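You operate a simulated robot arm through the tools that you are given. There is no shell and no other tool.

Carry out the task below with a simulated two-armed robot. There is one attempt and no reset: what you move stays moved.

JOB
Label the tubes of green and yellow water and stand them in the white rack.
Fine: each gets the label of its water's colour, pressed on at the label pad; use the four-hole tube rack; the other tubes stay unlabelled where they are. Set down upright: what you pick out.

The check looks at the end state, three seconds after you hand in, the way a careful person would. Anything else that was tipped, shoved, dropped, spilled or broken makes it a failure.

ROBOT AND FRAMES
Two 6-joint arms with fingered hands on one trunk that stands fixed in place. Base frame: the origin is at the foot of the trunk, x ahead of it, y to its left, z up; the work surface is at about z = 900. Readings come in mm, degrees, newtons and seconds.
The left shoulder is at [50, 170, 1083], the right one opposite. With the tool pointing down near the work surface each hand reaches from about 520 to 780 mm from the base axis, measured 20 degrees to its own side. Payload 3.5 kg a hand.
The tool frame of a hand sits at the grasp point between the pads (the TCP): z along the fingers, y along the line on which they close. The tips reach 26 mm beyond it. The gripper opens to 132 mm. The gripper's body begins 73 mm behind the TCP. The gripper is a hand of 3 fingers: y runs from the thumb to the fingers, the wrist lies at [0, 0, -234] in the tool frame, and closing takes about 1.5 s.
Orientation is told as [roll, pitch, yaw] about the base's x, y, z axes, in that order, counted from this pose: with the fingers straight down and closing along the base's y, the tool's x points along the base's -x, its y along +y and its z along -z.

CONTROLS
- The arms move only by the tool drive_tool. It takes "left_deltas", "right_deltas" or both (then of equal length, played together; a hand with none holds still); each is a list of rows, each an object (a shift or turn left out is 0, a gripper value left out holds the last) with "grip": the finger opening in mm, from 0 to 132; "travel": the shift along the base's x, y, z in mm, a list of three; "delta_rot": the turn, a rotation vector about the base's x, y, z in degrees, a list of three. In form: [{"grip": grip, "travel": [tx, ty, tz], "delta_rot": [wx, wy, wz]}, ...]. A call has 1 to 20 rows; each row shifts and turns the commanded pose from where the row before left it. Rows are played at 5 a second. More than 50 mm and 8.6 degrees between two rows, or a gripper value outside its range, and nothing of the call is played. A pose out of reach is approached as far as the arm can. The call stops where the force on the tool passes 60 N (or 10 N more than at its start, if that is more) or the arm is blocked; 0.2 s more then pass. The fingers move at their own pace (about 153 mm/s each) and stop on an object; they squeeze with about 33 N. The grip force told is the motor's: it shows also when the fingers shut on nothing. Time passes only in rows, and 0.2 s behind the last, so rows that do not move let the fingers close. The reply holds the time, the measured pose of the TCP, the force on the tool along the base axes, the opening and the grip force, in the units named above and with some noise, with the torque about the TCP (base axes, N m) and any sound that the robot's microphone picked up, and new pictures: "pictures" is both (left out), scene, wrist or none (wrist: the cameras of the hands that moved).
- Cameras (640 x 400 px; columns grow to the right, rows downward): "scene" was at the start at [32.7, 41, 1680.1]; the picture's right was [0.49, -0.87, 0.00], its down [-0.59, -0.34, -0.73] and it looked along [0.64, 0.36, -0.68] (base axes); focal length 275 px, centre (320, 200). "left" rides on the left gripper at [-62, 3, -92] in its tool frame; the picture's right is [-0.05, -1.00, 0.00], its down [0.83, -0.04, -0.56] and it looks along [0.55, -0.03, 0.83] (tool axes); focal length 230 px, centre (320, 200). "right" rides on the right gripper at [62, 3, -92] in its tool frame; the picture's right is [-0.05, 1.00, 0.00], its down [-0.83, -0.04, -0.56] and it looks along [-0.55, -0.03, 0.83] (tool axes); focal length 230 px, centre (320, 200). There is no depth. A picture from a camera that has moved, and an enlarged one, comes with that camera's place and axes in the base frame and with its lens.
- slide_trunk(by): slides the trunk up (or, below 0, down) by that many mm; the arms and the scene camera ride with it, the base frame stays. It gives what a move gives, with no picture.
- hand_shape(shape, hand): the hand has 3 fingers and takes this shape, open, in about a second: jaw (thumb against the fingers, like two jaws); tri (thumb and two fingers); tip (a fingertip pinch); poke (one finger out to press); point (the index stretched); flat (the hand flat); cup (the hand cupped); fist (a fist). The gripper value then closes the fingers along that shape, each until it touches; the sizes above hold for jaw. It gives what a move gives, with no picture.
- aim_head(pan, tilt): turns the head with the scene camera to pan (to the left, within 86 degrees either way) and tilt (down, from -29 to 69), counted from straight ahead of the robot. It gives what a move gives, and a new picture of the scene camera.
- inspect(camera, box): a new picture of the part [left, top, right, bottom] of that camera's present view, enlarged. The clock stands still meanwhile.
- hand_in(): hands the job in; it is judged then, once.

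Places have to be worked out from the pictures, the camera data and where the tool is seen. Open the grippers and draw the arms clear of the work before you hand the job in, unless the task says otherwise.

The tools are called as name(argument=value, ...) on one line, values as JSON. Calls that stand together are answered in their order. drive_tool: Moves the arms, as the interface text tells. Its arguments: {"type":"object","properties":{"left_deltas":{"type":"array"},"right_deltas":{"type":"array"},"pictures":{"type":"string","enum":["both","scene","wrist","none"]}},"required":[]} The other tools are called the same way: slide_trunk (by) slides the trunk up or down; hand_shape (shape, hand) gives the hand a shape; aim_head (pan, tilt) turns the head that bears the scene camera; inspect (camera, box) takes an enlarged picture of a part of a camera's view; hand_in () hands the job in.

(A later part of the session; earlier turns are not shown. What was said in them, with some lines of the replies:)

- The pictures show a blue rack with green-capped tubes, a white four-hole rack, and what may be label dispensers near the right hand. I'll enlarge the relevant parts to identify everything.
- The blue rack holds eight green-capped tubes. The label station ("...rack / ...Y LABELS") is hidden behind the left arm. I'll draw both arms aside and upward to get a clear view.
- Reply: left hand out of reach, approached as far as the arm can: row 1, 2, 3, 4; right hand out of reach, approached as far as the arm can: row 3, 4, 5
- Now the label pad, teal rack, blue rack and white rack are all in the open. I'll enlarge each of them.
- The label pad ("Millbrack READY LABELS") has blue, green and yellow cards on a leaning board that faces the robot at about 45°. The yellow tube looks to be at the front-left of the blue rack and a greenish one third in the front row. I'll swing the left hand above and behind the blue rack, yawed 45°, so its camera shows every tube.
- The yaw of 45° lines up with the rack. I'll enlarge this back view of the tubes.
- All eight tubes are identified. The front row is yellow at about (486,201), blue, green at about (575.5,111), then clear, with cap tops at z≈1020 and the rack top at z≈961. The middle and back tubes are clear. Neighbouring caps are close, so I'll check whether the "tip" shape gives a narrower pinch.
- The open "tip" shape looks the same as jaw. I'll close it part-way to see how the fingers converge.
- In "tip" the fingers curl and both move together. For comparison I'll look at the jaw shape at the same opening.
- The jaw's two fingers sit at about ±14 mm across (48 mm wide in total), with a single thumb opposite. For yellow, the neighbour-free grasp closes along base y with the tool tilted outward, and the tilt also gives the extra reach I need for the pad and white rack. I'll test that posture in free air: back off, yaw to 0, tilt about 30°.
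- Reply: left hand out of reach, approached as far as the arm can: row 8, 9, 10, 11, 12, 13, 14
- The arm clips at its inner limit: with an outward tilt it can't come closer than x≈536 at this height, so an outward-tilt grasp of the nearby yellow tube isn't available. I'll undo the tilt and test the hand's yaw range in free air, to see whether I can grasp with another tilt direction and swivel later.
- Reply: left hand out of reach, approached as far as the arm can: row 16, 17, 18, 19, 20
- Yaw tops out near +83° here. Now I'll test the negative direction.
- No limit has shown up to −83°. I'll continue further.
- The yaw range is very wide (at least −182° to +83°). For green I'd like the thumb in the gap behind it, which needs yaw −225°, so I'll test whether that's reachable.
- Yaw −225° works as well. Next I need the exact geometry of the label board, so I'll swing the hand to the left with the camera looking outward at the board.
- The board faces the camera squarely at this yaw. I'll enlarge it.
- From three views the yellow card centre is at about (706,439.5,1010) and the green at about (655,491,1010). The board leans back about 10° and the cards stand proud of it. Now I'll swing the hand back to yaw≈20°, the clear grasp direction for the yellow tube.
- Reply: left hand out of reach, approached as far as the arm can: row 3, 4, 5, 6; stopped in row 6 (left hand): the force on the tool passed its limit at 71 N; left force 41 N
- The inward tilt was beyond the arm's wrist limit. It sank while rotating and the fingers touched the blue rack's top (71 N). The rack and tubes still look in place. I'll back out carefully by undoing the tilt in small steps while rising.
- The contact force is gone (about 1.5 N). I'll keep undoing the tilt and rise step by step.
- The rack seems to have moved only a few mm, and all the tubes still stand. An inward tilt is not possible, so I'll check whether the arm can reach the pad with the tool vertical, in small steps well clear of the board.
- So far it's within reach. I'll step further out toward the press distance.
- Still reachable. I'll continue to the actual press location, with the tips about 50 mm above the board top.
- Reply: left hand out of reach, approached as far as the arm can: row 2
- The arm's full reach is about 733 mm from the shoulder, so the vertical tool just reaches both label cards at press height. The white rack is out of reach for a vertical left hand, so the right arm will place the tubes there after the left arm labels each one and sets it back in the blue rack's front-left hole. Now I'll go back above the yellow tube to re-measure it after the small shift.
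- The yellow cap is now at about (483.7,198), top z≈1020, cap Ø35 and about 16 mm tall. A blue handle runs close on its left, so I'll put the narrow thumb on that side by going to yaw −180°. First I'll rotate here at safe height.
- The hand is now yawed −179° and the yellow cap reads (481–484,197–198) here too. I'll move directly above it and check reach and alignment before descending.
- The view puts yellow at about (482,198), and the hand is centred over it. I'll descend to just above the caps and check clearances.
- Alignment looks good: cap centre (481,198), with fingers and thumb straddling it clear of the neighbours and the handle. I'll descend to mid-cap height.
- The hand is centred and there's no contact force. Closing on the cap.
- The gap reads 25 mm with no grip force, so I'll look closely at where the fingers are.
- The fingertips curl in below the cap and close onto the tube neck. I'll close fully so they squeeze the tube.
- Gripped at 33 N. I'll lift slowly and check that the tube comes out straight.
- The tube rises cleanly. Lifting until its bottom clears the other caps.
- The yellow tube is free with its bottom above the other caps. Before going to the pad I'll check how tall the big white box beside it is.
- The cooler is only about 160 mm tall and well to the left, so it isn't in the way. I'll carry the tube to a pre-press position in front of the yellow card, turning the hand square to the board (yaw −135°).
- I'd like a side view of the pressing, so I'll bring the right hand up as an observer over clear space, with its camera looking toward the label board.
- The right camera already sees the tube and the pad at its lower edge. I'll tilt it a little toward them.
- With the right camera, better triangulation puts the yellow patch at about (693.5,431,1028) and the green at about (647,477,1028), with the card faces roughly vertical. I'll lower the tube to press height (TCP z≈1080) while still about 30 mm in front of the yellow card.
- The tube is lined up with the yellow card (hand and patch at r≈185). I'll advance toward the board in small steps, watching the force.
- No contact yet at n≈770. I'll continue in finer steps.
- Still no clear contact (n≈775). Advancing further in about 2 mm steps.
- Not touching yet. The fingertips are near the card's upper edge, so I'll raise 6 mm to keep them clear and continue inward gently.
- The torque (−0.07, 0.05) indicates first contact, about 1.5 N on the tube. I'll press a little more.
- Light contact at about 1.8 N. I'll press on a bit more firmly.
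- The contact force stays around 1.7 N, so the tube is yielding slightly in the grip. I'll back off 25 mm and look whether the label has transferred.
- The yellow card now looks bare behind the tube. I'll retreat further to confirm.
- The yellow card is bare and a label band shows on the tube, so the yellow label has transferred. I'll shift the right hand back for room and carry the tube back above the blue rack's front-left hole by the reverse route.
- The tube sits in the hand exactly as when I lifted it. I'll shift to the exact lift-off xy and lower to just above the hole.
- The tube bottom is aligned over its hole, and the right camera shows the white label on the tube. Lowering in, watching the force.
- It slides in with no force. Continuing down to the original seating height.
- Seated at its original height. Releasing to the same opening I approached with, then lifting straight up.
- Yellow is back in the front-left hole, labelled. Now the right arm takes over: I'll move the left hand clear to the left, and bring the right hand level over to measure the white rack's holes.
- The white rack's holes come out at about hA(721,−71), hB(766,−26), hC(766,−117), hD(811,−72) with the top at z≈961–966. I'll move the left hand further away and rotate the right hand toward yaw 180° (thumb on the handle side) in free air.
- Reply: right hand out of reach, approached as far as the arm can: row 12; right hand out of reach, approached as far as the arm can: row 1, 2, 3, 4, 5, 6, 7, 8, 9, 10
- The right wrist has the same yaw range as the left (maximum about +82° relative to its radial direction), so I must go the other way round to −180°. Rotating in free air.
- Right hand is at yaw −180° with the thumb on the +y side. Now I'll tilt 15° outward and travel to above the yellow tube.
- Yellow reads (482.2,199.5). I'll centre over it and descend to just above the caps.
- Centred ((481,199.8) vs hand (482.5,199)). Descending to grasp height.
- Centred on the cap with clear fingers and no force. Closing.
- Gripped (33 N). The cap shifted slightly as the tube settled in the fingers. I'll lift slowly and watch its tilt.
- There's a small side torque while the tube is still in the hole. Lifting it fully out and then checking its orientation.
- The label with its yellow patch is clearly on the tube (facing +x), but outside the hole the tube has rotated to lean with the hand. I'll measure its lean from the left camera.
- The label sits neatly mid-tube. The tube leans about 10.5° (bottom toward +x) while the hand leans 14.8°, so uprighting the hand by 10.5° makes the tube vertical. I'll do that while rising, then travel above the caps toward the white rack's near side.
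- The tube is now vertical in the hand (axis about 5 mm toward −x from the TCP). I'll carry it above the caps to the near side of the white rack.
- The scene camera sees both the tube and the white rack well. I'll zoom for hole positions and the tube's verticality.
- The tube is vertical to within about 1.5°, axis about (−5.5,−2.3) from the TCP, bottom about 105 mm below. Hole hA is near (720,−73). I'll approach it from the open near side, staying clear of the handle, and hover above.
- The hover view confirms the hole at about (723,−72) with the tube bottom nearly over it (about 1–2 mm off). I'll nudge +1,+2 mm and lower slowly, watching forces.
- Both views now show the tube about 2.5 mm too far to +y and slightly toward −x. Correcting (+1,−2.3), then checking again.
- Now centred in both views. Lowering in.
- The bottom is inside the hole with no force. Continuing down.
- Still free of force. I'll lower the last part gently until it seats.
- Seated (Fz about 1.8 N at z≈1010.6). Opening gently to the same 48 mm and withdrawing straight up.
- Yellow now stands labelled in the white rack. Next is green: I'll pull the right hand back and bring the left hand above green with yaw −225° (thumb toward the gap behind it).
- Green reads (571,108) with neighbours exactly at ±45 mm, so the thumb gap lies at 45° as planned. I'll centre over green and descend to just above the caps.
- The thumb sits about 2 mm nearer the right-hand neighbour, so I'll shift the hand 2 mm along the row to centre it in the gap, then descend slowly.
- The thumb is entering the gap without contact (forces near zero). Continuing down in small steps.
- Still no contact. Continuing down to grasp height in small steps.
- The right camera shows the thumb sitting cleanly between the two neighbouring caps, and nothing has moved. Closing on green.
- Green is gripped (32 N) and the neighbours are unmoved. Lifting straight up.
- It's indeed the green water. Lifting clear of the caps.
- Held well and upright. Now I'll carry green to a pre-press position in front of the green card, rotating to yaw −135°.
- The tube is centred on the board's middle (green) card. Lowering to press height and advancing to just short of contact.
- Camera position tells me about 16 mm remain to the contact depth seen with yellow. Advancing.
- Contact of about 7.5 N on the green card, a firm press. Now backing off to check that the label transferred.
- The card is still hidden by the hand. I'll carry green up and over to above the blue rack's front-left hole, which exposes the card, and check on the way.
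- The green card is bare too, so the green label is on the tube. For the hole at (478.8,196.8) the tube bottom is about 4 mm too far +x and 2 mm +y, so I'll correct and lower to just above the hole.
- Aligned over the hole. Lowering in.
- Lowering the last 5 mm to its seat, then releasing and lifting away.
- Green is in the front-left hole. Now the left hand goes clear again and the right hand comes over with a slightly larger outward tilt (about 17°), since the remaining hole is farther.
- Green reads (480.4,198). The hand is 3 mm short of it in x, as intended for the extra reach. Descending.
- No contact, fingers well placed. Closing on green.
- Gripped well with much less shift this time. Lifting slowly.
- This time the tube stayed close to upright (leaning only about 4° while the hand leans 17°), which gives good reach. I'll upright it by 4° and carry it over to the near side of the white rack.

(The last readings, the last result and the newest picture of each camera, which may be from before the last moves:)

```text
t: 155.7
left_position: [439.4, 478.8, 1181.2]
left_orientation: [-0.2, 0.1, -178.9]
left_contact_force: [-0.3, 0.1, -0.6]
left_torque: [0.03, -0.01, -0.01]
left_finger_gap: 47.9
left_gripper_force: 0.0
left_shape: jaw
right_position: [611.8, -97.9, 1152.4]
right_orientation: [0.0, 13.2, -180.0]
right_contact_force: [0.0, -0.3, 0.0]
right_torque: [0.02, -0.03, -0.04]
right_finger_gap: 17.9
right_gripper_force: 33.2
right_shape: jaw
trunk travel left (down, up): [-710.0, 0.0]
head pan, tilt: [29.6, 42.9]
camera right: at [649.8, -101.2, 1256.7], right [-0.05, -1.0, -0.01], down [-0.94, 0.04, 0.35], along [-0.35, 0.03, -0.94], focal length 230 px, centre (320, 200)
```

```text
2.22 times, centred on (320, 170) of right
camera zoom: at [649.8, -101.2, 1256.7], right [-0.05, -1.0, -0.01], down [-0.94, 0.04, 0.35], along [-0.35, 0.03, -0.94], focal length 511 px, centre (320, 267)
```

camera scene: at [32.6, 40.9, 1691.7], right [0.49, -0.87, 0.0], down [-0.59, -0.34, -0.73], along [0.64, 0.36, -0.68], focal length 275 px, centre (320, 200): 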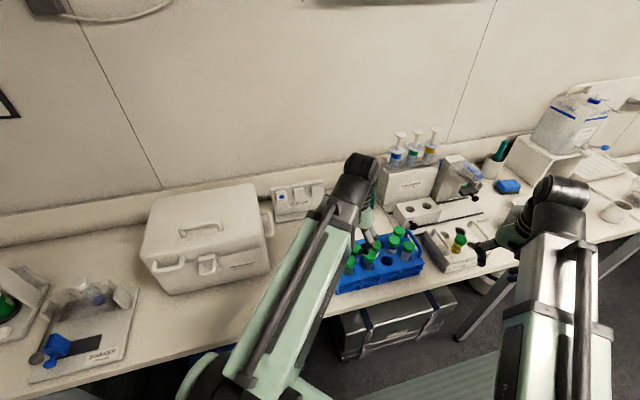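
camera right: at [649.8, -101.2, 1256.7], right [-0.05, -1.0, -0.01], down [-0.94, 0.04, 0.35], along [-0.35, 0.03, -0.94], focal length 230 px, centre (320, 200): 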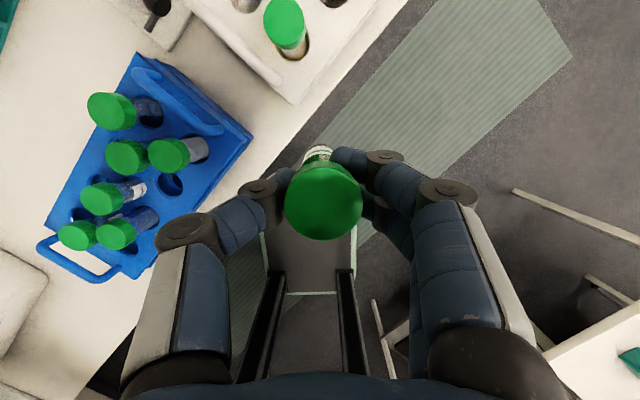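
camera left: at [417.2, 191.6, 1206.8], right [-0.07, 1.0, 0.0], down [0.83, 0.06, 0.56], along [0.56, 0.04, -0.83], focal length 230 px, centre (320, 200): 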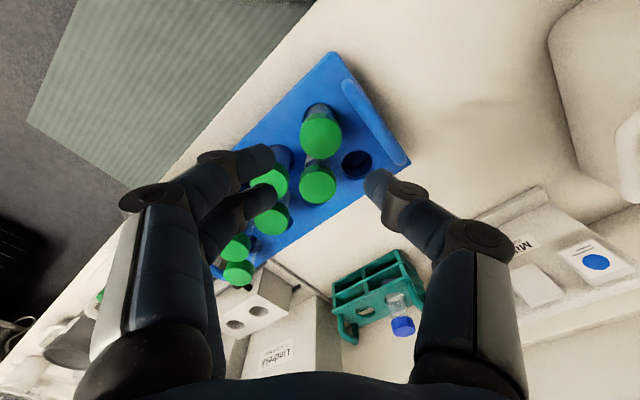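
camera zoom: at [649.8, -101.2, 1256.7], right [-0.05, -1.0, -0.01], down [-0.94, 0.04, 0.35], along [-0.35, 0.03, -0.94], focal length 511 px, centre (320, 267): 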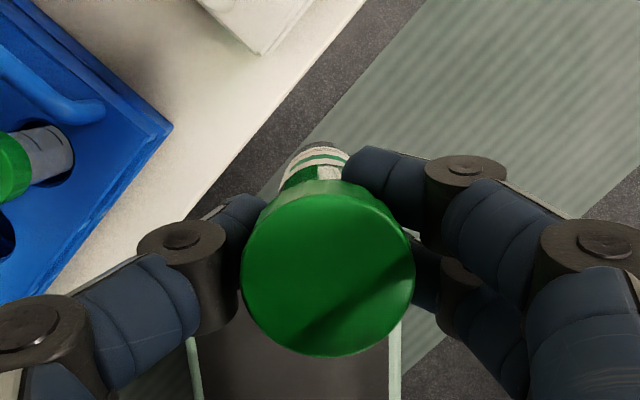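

The tube is vertical within about 2°. From here the extra tilt lets me cross at height: I'll move above hole hB at (768,−27) with the tube bottom above the yellow cap and handle.

drive_tool(right_deltas=[{"travel": [30, 14, -2]}, {"travel": [30, 14, -3]}, {"travel": [30, 14, -3]}], pictures="none")

drive_tool(right_deltas=[{"travel": [25, 11, -3]}, {"travel": [20, 9, -3]}, {"travel": [17, 7, -2]}, {}], pictures="both")

inspect(camera="right", box=[220, 60, 420, 220])

inspect(camera="scene", box=[425, 195, 495, 265])

```text
t: 156.5
left_position: [440.3, 479.3, 1179.2]
left_orientation: [-0.2, 0.1, -178.9]
left_contact_force: [-0.2, 0.5, -0.7]
left_torque: [0.01, 0.0, -0.02]
left_finger_gap: 47.6
left_gripper_force: 0.0
left_shape: jaw
right_position: [702.5, -56.6, 1144.3]
right_orientation: [0.0, 13.1, -180.1]
right_contact_force: [-0.9, 0.3, -0.2]
right_torque: [0.0, -0.04, 0.01]
right_finger_gap: 18.1
right_gripper_force: 32.8
right_shape: jaw
trunk travel left (down, up): [-710.0, 0.0]
head pan, tilt: [29.6, 42.9]
```

```text
t: 157.5
left_position: [440.2, 478.3, 1181.1]
left_orientation: [-0.2, 0.1, -179.0]
left_contact_force: [-0.3, -0.5, 0.9]
left_torque: [0.02, -0.04, 0.02]
left_finger_gap: 47.7
left_gripper_force: 0.1
left_shape: jaw
right_position: [763.0, -28.1, 1137.0]
right_orientation: [0.0, 13.2, -180.0]
right_contact_force: [0.3, 0.1, -0.7]
right_torque: [-0.01, -0.03, 0.01]
right_finger_gap: 18.2
right_gripper_force: 32.9
right_shape: jaw
trunk travel left (down, up): [-710.0, 0.0]
head pan, tilt: [29.6, 42.9]
camera scene: at [32.4, 40.8, 1691.7], right [0.49, -0.87, 0.0], down [-0.59, -0.34, -0.73], along [0.64, 0.36, -0.68], focal length 275 px, centre (320, 200)
camera right: at [802.5, -32.4, 1240.9], right [-0.05, -1.0, -0.01], down [-0.94, 0.04, 0.35], along [-0.35, 0.03, -0.94], focal length 230 px, centre (320, 200)
```

scene: 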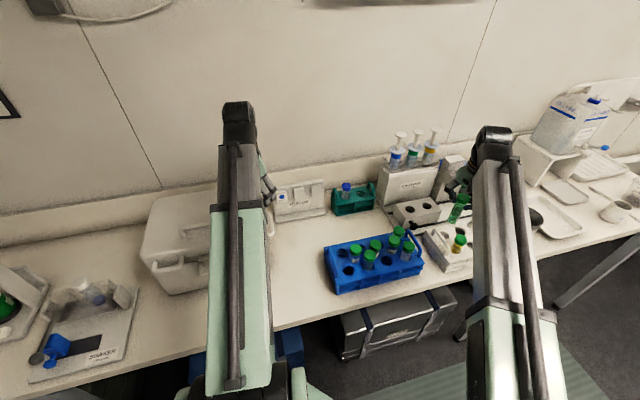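
right: 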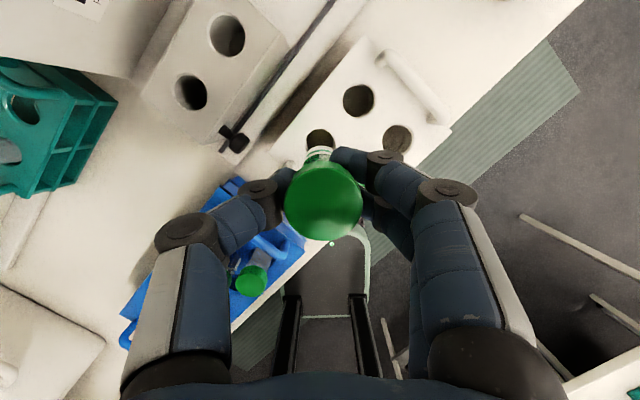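

```text
2.50 times, centred on (320, 140) of right
camera zoom: at [802.5, -32.4, 1240.9], right [-0.05, -1.0, -0.01], down [-0.94, 0.04, 0.35], along [-0.35, 0.03, -0.94], focal length 575 px, centre (320, 350)
```

zoom: 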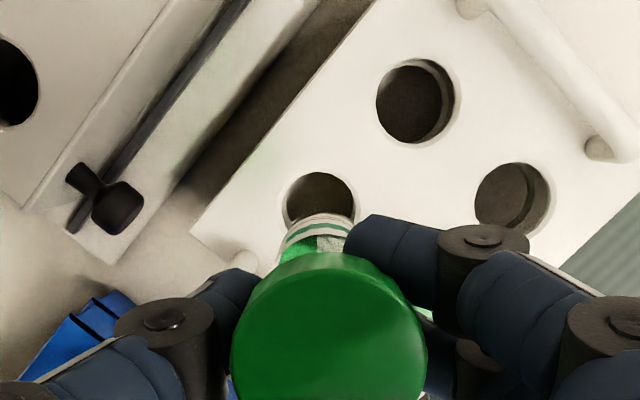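

```text
5.71 times, centred on (460, 230) of scene
camera zoom: at [32.4, 40.8, 1691.7], right [0.49, -0.87, 0.0], down [-0.59, -0.34, -0.73], along [0.64, 0.36, -0.68], focal length 1572 px, centre (-480, 29)
```

zoom: 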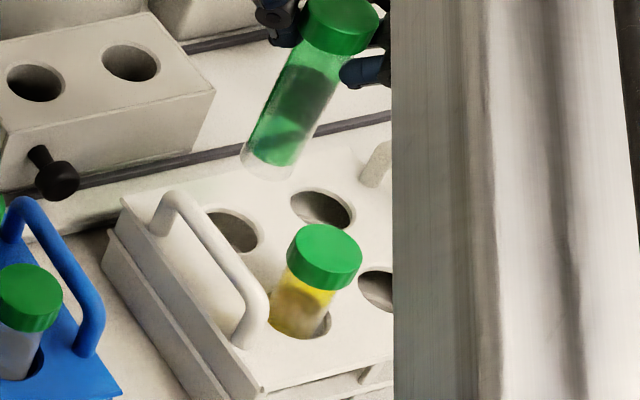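

Hole hB measures (769.5,−27). The tube bottom is about (765,−30), so I'll shift (+4.5,+3) and descend to just above the hole, then refine.

drive_tool(right_deltas=[{"travel": [4.5, 3, -10]}, {"travel": [0, 0, -15]}, {"travel": [0, 0, -15]}, {"travel": [0, 0, -8]}, {}], pictures="none")

inspect(camera="right", box=[240, 80, 400, 200])

inspect(camera="scene", box=[430, 200, 490, 260])

```text
t: 158.7
left_position: [440.2, 480.7, 1181.2]
left_orientation: [-0.2, 0.1, -178.8]
left_contact_force: [0.0, 0.1, -0.9]
left_torque: [0.03, 0.0, 0.05]
left_finger_gap: 47.8
left_gripper_force: 0.1
left_shape: jaw
right_position: [768.6, -27.4, 1087.4]
right_orientation: [0.0, 13.1, -180.0]
right_contact_force: [0.7, 0.1, -1.0]
right_torque: [-0.02, -0.03, -0.02]
right_finger_gap: 18.1
right_gripper_force: 32.9
right_shape: jaw
trunk travel left (down, up): [-710.0, 0.0]
head pan, tilt: [29.6, 42.9]
```

```text
3.33 times, centred on (320, 140) of right
camera zoom: at [807.3, -29.6, 1192.4], right [-0.05, -1.0, -0.01], down [-0.94, 0.04, 0.35], along [-0.35, 0.03, -0.94], focal length 767 px, centre (320, 400)
```

zoom: 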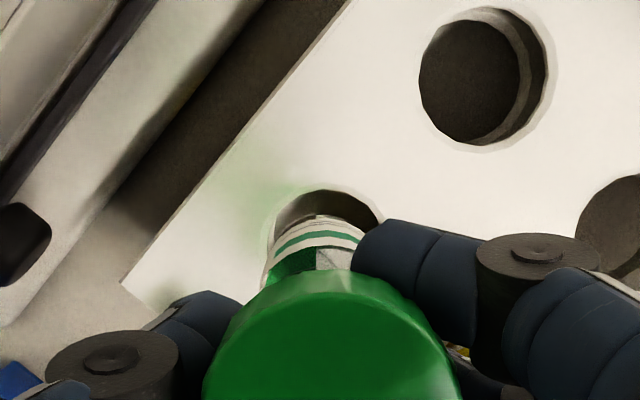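

```text
6.67 times, centred on (460, 230) of scene
camera zoom: at [32.8, 41.0, 1691.7], right [0.49, -0.87, 0.0], down [-0.59, -0.34, -0.73], along [0.64, 0.36, -0.68], focal length 1834 px, centre (-613, 0)
```

zoom: 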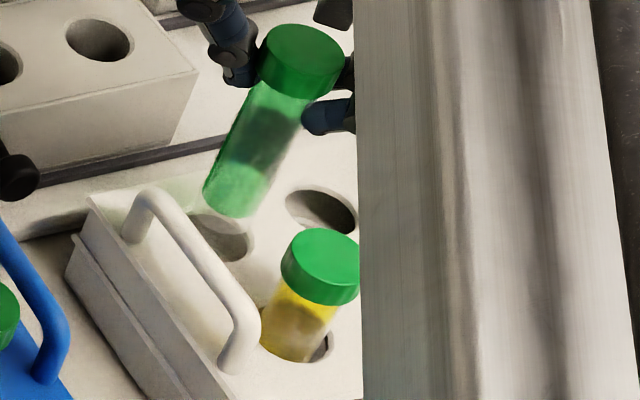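

inspect(camera="scene", box=[438, 215, 468, 245])

inspect(camera="right", box=[290, 115, 350, 165])

```text
13.33 times, centred on (453, 230) of scene
camera zoom: at [32.8, 41.0, 1691.7], right [0.49, -0.87, 0.0], down [-0.59, -0.34, -0.73], along [0.64, 0.36, -0.68], focal length 3668 px, centre (-1453, -200)
```

zoom: 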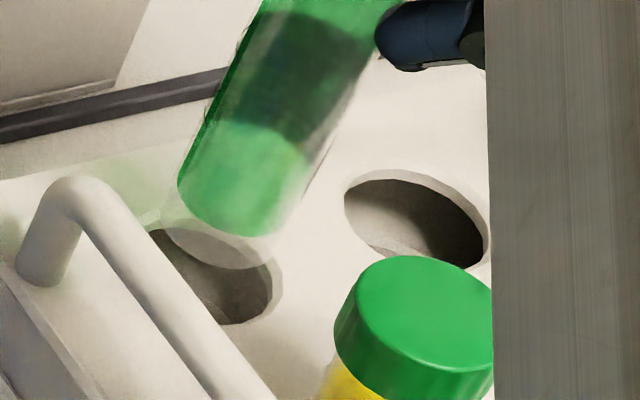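

```text
8.00 times, centred on (320, 140) of right
camera zoom: at [807.3, -29.6, 1192.4], right [-0.05, -1.0, -0.01], down [-0.94, 0.04, 0.35], along [-0.35, 0.03, -0.94], focal length 1841 px, centre (320, 680)
```

zoom: 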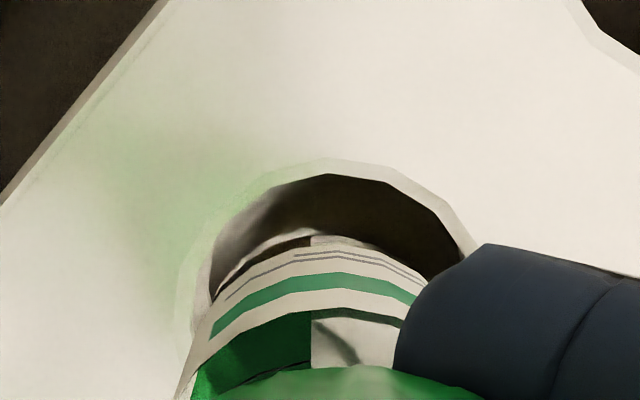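

With the clear tube base visible, both views agree: only about 2 mm toward −y is needed. Correcting and lowering in.

drive_tool(right_deltas=[{"travel": [0.5, -2, 0]}, {"travel": [0, 0, -6]}, {"travel": [0, 0, -6]}, {}], pictures="none")

inspect(camera="scene", box=[438, 215, 468, 245])

inspect(camera="right", box=[290, 115, 350, 165])

```text
t: 159.7
left_position: [439.9, 478.4, 1179.8]
left_orientation: [-0.3, 0.1, -178.9]
left_contact_force: [0.0, 0.3, 1.1]
left_torque: [0.03, -0.02, -0.01]
left_finger_gap: 47.6
left_gripper_force: 0.1
left_shape: jaw
right_position: [768.7, -27.6, 1075.0]
right_orientation: [0.0, 13.2, -179.9]
right_contact_force: [0.2, -0.2, -1.2]
right_torque: [-0.04, 0.04, 0.02]
right_finger_gap: 18.4
right_gripper_force: 33.2
right_shape: jaw
trunk travel left (down, up): [-710.0, 0.0]
head pan, tilt: [29.6, 42.9]
```

```text
13.33 times, centred on (453, 230) of scene
camera zoom: at [32.8, 41.0, 1691.7], right [0.49, -0.87, 0.0], down [-0.59, -0.34, -0.73], along [0.64, 0.36, -0.68], focal length 3668 px, centre (-1453, -200)
```

zoom: 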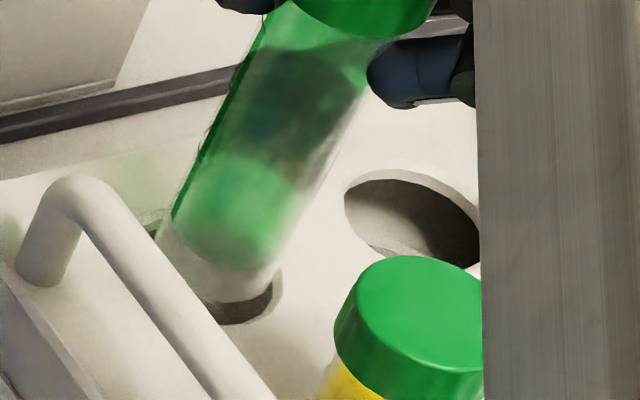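

```text
8.00 times, centred on (320, 140) of right
camera zoom: at [807.8, -31.7, 1180.1], right [-0.05, -1.0, -0.01], down [-0.94, 0.04, 0.35], along [-0.35, 0.03, -0.94], focal length 1841 px, centre (320, 680)
```

zoom: 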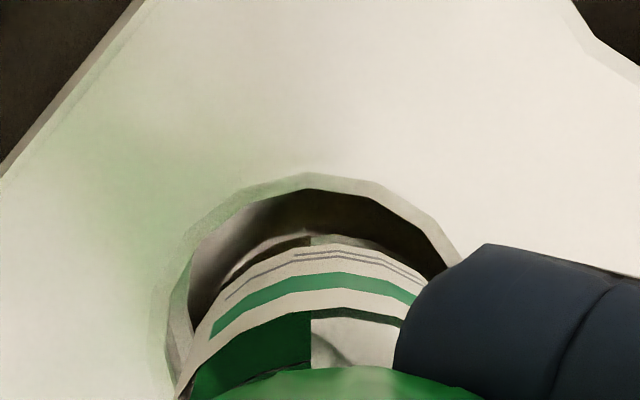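

Centred now. Lowering into the hole.

drive_tool(right_deltas=[{"travel": [0, 0, -6]}, {"travel": [0, 0, -6]}, {"travel": [0, 0, -6]}, {}], pictures="none")

inspect(camera="scene", box=[430, 200, 490, 260])

inspect(camera="right", box=[240, 90, 400, 210])

```text
t: 160.7
left_position: [439.3, 478.9, 1181.5]
left_orientation: [-0.3, 0.1, -178.9]
left_contact_force: [0.9, 0.3, -0.5]
left_torque: [0.0, -0.01, -0.01]
left_finger_gap: 47.9
left_gripper_force: 0.0
left_shape: jaw
right_position: [770.0, -27.6, 1058.1]
right_orientation: [0.1, 13.3, -180.0]
right_contact_force: [0.3, 1.2, -1.1]
right_torque: [0.01, -0.01, -0.02]
right_finger_gap: 17.9
right_gripper_force: 32.8
right_shape: jaw
trunk travel left (down, up): [-710.0, 0.0]
head pan, tilt: [29.6, 42.9]
```

```text
6.67 times, centred on (460, 230) of scene
camera zoom: at [32.8, 41.0, 1691.7], right [0.49, -0.87, 0.0], down [-0.59, -0.34, -0.73], along [0.64, 0.36, -0.68], focal length 1834 px, centre (-613, 0)
```

zoom: 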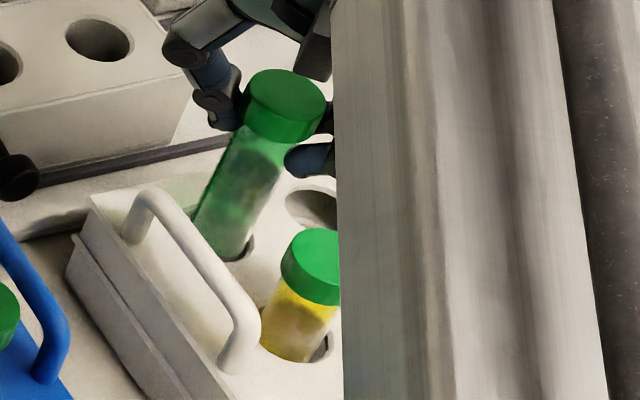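

```text
3.33 times, centred on (320, 150) of right
camera zoom: at [807.9, -31.2, 1162.6], right [-0.05, -1.0, -0.01], down [-0.94, 0.04, 0.35], along [-0.35, 0.03, -0.94], focal length 767 px, centre (320, 367)
```

zoom: 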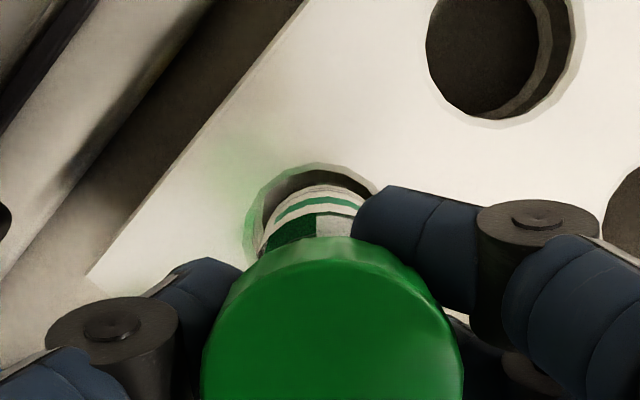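

It's entering the hole with no force. Continuing down.

drive_tool(right_deltas=[{"travel": [0, 0, -8]}, {"travel": [0, 0, -8]}, {"travel": [0, 0, -8]}, {}], pictures="none")

inspect(camera="scene", box=[430, 200, 490, 260])

inspect(camera="right", box=[240, 90, 400, 210])

```text
t: 161.7
left_position: [439.7, 479.1, 1180.5]
left_orientation: [-0.2, 0.1, -178.9]
left_contact_force: [0.8, 0.8, -0.8]
left_torque: [0.0, -0.01, 0.0]
left_finger_gap: 47.8
left_gripper_force: 0.1
left_shape: jaw
right_position: [768.4, -27.4, 1035.2]
right_orientation: [0.0, 13.3, -179.9]
right_contact_force: [0.2, -0.2, -0.8]
right_torque: [-0.01, 0.0, 0.01]
right_finger_gap: 18.3
right_gripper_force: 32.8
right_shape: jaw
trunk travel left (down, up): [-710.0, 0.0]
head pan, tilt: [29.6, 42.9]
```

```text
6.67 times, centred on (460, 230) of scene
camera zoom: at [32.7, 41.0, 1691.7], right [0.49, -0.87, 0.0], down [-0.59, -0.34, -0.73], along [0.64, 0.36, -0.68], focal length 1834 px, centre (-613, 0)
```

zoom: 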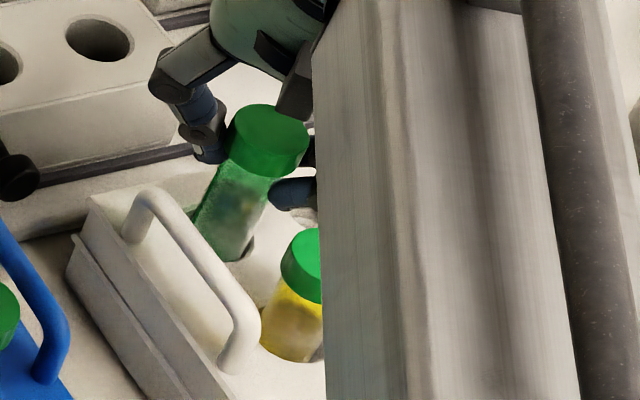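

```text
3.33 times, centred on (320, 150) of right
camera zoom: at [808.0, -31.4, 1138.6], right [-0.05, -1.0, -0.01], down [-0.94, 0.04, 0.35], along [-0.35, 0.03, -0.94], focal length 767 px, centre (320, 367)
```

zoom: 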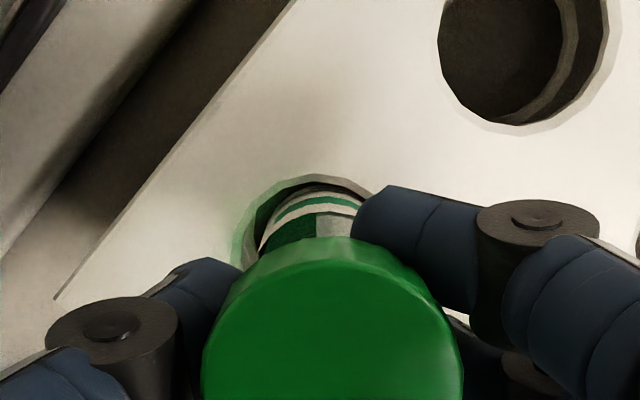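

drive_tool(right_deltas=[{"travel": [0, 0, -7]}, {"travel": [0, 0, -6]}, {"travel": [0, 0, -4]}, {}], pictures="none")

drive_tool(right_deltas=[{"travel": [0, 0, -2]}, {"travel": [0, 0, -1.5]}, {}], pictures="none")

inspect(camera="scene", box=[430, 200, 490, 260])

```text
t: 162.7
left_position: [440.2, 479.3, 1180.0]
left_orientation: [-0.2, 0.2, -178.9]
left_contact_force: [0.2, 0.1, -0.4]
left_torque: [0.01, -0.03, 0.01]
left_finger_gap: 47.8
left_gripper_force: 0.0
left_shape: jaw
right_position: [770.1, -28.4, 1016.1]
right_orientation: [-0.1, 13.3, -180.0]
right_contact_force: [0.2, -0.5, -0.6]
right_torque: [0.05, 0.04, 0.0]
right_finger_gap: 18.2
right_gripper_force: 32.9
right_shape: jaw
trunk travel left (down, up): [-710.0, 0.0]
head pan, tilt: [29.6, 42.9]
```

```text
t: 163.5
left_position: [439.7, 477.7, 1179.4]
left_orientation: [-0.2, 0.1, -178.9]
left_contact_force: [0.2, 0.0, -0.4]
left_torque: [0.03, -0.01, 0.04]
left_finger_gap: 47.9
left_gripper_force: 0.1
left_shape: jaw
right_position: [768.9, -28.7, 1012.9]
right_orientation: [-0.1, 13.2, -180.0]
right_contact_force: [0.1, 0.2, -0.6]
right_torque: [0.02, -0.01, 0.01]
right_finger_gap: 18.4
right_gripper_force: 32.8
right_shape: jaw
trunk travel left (down, up): [-710.0, 0.0]
head pan, tilt: [29.6, 42.9]
```

```text
6.67 times, centred on (460, 230) of scene
camera zoom: at [32.8, 41.0, 1691.7], right [0.49, -0.87, 0.0], down [-0.59, -0.34, -0.73], along [0.64, 0.36, -0.68], focal length 1834 px, centre (-613, 0)
```

zoom: 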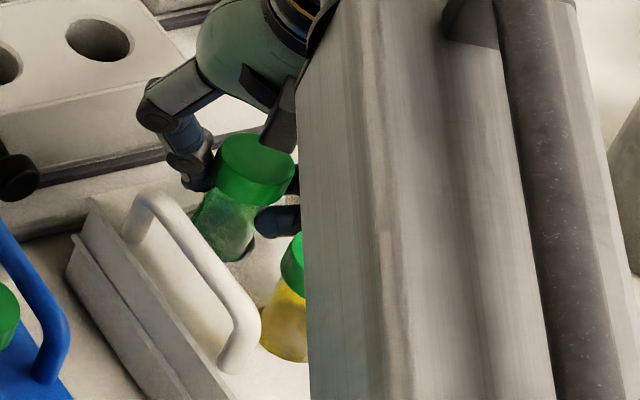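

drive_tool(right_deltas=[{"travel": [0, 0, -1]}, {"travel": [0, 0, -1]}, {}], pictures="none")

```text
t: 164.3
left_position: [439.7, 478.5, 1181.3]
left_orientation: [-0.2, 0.2, -179.0]
left_contact_force: [0.1, 0.2, -0.3]
left_torque: [0.0, 0.0, -0.04]
left_finger_gap: 47.8
left_gripper_force: 0.1
left_shape: jaw
right_position: [768.8, -28.4, 1012.9]
right_orientation: [-0.1, 13.3, -180.0]
right_contact_force: [0.5, -0.4, 1.0]
right_torque: [0.01, -0.01, 0.0]
right_finger_gap: 18.2
right_gripper_force: 33.1
right_shape: jaw
trunk travel left (down, up): [-710.0, 0.0]
head pan, tilt: [29.6, 42.9]
```

Seated (Fz turning positive). Opening and withdrawing straight up.

drive_tool(right_deltas=[{"grip": 46}, {}, {}, {}, {}, {"travel": [0, 0, 12]}, {"travel": [0, 0, 18]}, {"travel": [0, 0, 22]}, {"travel": [0, 0, 22]}], pictures="both")

inspect(camera="right", box=[200, 80, 440, 260])

inspect(camera="scene", box=[430, 200, 490, 260])

```text
t: 166.3
left_position: [439.0, 479.7, 1180.9]
left_orientation: [-0.3, 0.0, -178.9]
left_contact_force: [0.6, 0.5, -1.2]
left_torque: [0.01, 0.01, 0.01]
left_finger_gap: 47.9
left_gripper_force: 0.1
left_shape: jaw
right_position: [769.3, -28.6, 1086.9]
right_orientation: [0.0, 13.1, -179.9]
right_contact_force: [0.6, 0.3, 0.2]
right_torque: [0.01, -0.04, 0.0]
right_finger_gap: 45.4
right_gripper_force: 0.0
right_shape: jaw
trunk travel left (down, up): [-710.0, 0.0]
head pan, tilt: [29.6, 42.9]
camera scene: at [32.6, 41.0, 1691.7], right [0.49, -0.87, 0.0], down [-0.59, -0.34, -0.73], along [0.64, 0.36, -0.68], focal length 275 px, centre (320, 200)
camera right: at [807.2, -31.4, 1190.6], right [-0.05, -1.0, -0.01], down [-0.94, 0.04, 0.35], along [-0.35, 0.03, -0.94], focal length 230 px, centre (320, 200)
```

scene: 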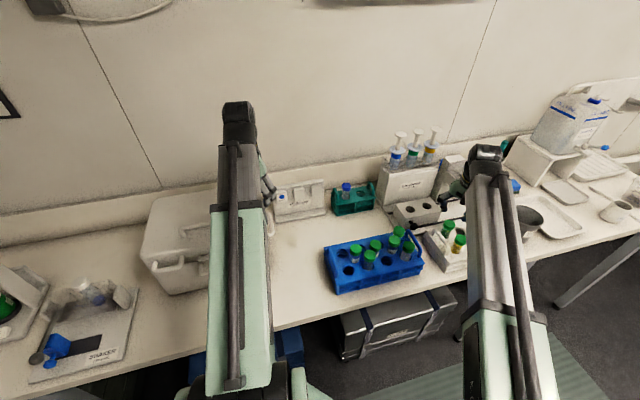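
right: 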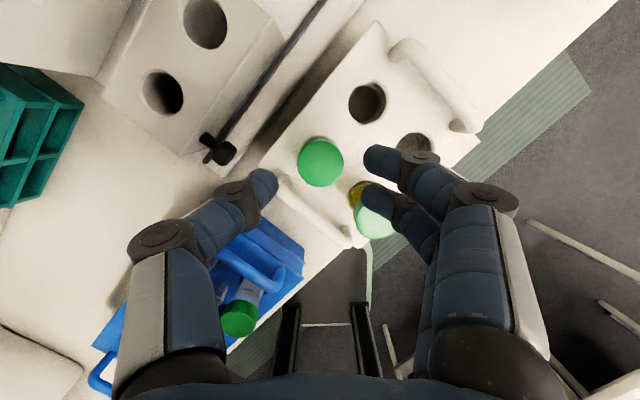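

```text
2.22 times, centred on (320, 170) of right
camera zoom: at [807.2, -31.4, 1190.6], right [-0.05, -1.0, -0.01], down [-0.94, 0.04, 0.35], along [-0.35, 0.03, -0.94], focal length 511 px, centre (320, 267)
```

zoom: 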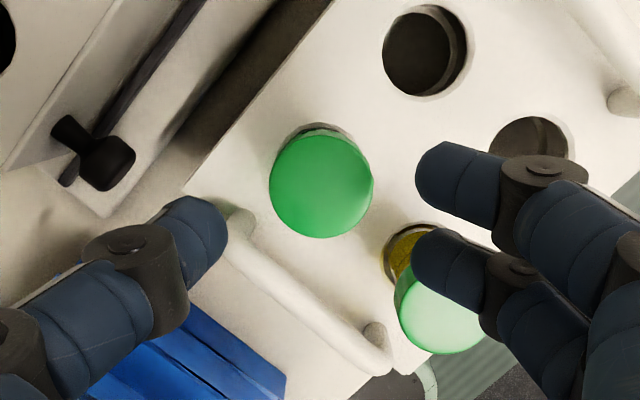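

```text
6.67 times, centred on (460, 230) of scene
camera zoom: at [32.6, 41.0, 1691.7], right [0.49, -0.87, 0.0], down [-0.59, -0.34, -0.73], along [0.64, 0.36, -0.68], focal length 1834 px, centre (-613, 0)
```

zoom: 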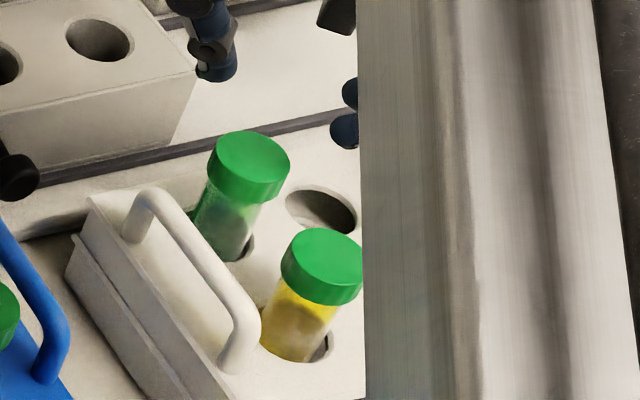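

Both labelled tubes now stand in the white rack. I'll retract the right arm up and back, clear of everything, open both hands, and then review the scene.

drive_tool(right_deltas=[{"travel": [0, 0, 20]}, {"travel": [-20, -5, 12]}, {"travel": [-35, -15, 8]}, {"travel": [-35, -20, 5], "delta_rot": [0, 4, 0]}, {"travel": [-35, -20, 5], "delta_rot": [0, 4, 0]}, {"travel": [-35, -25, 0], "delta_rot": [0, 4, 0]}, {"travel": [-35, -25, 0]}, {"travel": [-35, -30, 0]}, {"travel": [-30, -35, 0]}, {"grip": 132}, {}, {}], left_deltas=[{}, {}, {}, {}, {}, {}, {}, {}, {}, {"grip": 132}, {}, {}], pictures="both")

inspect(camera="scene", box=[310, 110, 530, 300])

inspect(camera="scene", box=[425, 205, 495, 275])

inspect(camera="scene", box=[260, 165, 390, 225])

```text
t: 168.9
left_position: [438.5, 477.8, 1181.2]
left_orientation: [-0.3, 0.1, -178.9]
left_contact_force: [0.6, 0.2, 0.6]
left_torque: [0.01, 0.03, -0.02]
left_finger_gap: 131.7
left_gripper_force: 0.1
left_shape: jaw
right_position: [508.8, -204.6, 1136.4]
right_orientation: [0.0, 1.2, -180.1]
right_contact_force: [-0.5, -0.2, -0.6]
right_torque: [0.01, 0.02, 0.02]
right_finger_gap: 132.0
right_gripper_force: 0.1
right_shape: jaw
trunk travel left (down, up): [-710.0, 0.0]
head pan, tilt: [29.6, 42.9]
camera scene: at [32.9, 41.2, 1691.7], right [0.49, -0.87, 0.0], down [-0.59, -0.34, -0.73], along [0.64, 0.36, -0.68], focal length 275 px, centre (320, 200)
camera right: at [568.4, -206.8, 1230.5], right [-0.05, -1.0, 0.0], down [-0.84, 0.04, 0.54], along [-0.54, 0.03, -0.84], focal length 230 px, centre (320, 200)
camera left: at [378.8, 474.2, 1272.9], right [-0.07, 1.0, 0.0], down [0.83, 0.06, 0.56], along [0.56, 0.04, -0.83], focal length 230 px, centre (320, 200)
```

scene: 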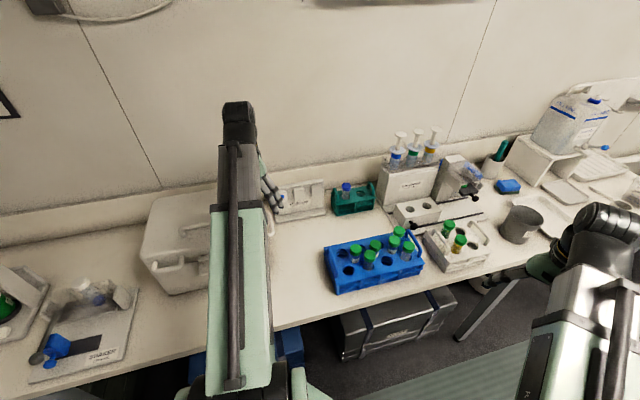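
right: 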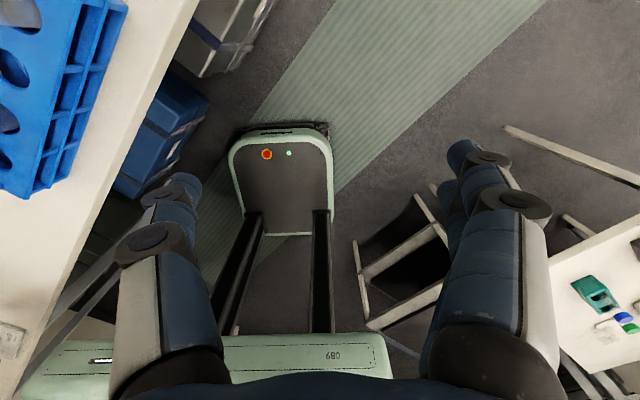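
left: 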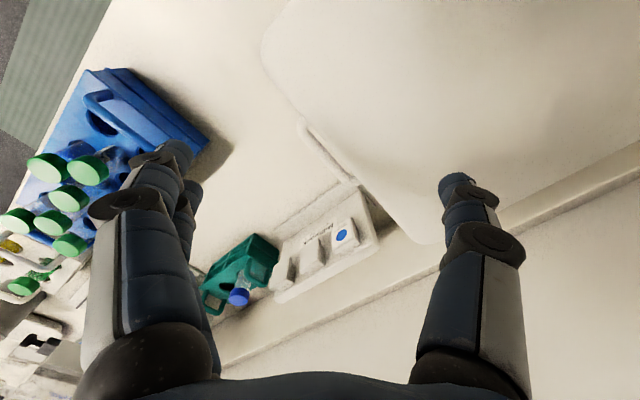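

```text
2.11 times, centred on (420, 205) of scene
camera zoom: at [32.9, 41.2, 1691.7], right [0.49, -0.87, 0.0], down [-0.59, -0.34, -0.73], along [0.64, 0.36, -0.68], focal length 579 px, centre (110, 190)
```

zoom: 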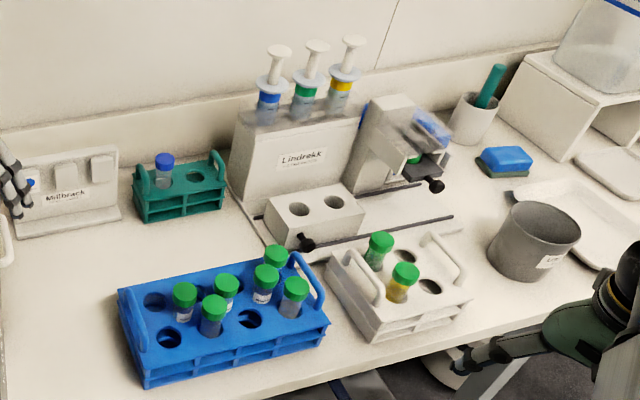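

```text
5.71 times, centred on (460, 240) of scene
camera zoom: at [32.9, 41.2, 1691.7], right [0.49, -0.87, 0.0], down [-0.59, -0.34, -0.73], along [0.64, 0.36, -0.68], focal length 1572 px, centre (-480, -29)
```

zoom: 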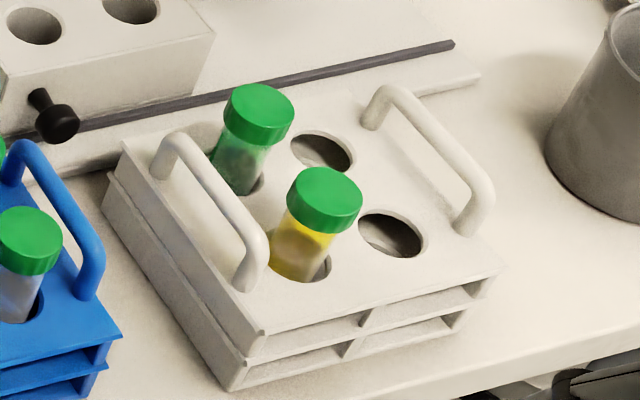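

```text
4.92 times, centred on (325, 195) of scene
camera zoom: at [32.9, 41.2, 1691.7], right [0.49, -0.87, 0.0], down [-0.59, -0.34, -0.73], along [0.64, 0.36, -0.68], focal length 1354 px, centre (295, 225)
```

zoom: 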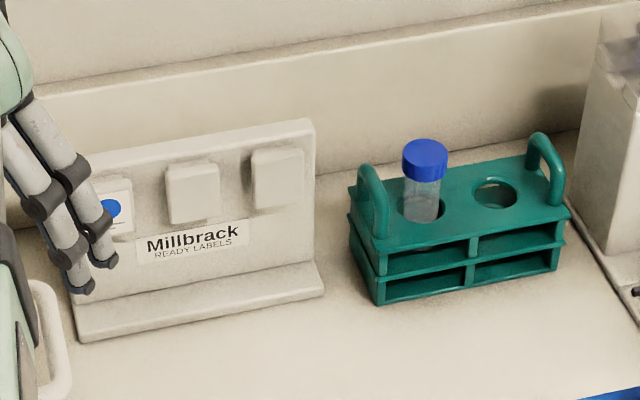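

Both tubes stand upright in the four-hole white rack: yellow with the yellow label, green with the green label. The six other tubes are still unlabelled in their places. The label pad, teal rack and press look unmoved. The blue rack sits a few mm from its start, from the earlier finger contact. Both hands are open and clear, so I'm handing in.

hand_in()

```text
The job is handed in.
```

I labelled the green and yellow tubes at the label pad and stood both upright in the four-hole white rack. I've handed the job in, and no verdict has come back.

- **Labels:** each tube took the label of its own colour. The wrist cameras showed each label on its tube, and the green and yellow cards on the pad are now bare. Both labels face away from the robot.
- **Green tube's route:** the left arm could not reach the white rack. It set each labelled tube back in the blue rack's front-left hole for the right arm to carry over, so green spent a short time in what had been yellow's hole.
- **Other tubes:** the six others in the blue rack still stand unlabelled in their own holes, and nothing fell or spilled.
- **Contact with the blue rack:** early on, the left hand ran past its wrist limit and its fingers pressed on the blue rack's top at about 71 N. By my estimate this slid the rack about 5 mm, and I did not push it back. It is the one thing the check could count as shoved.

Both grippers are open and clear of the work. The trunk is 12 mm higher than at the start.
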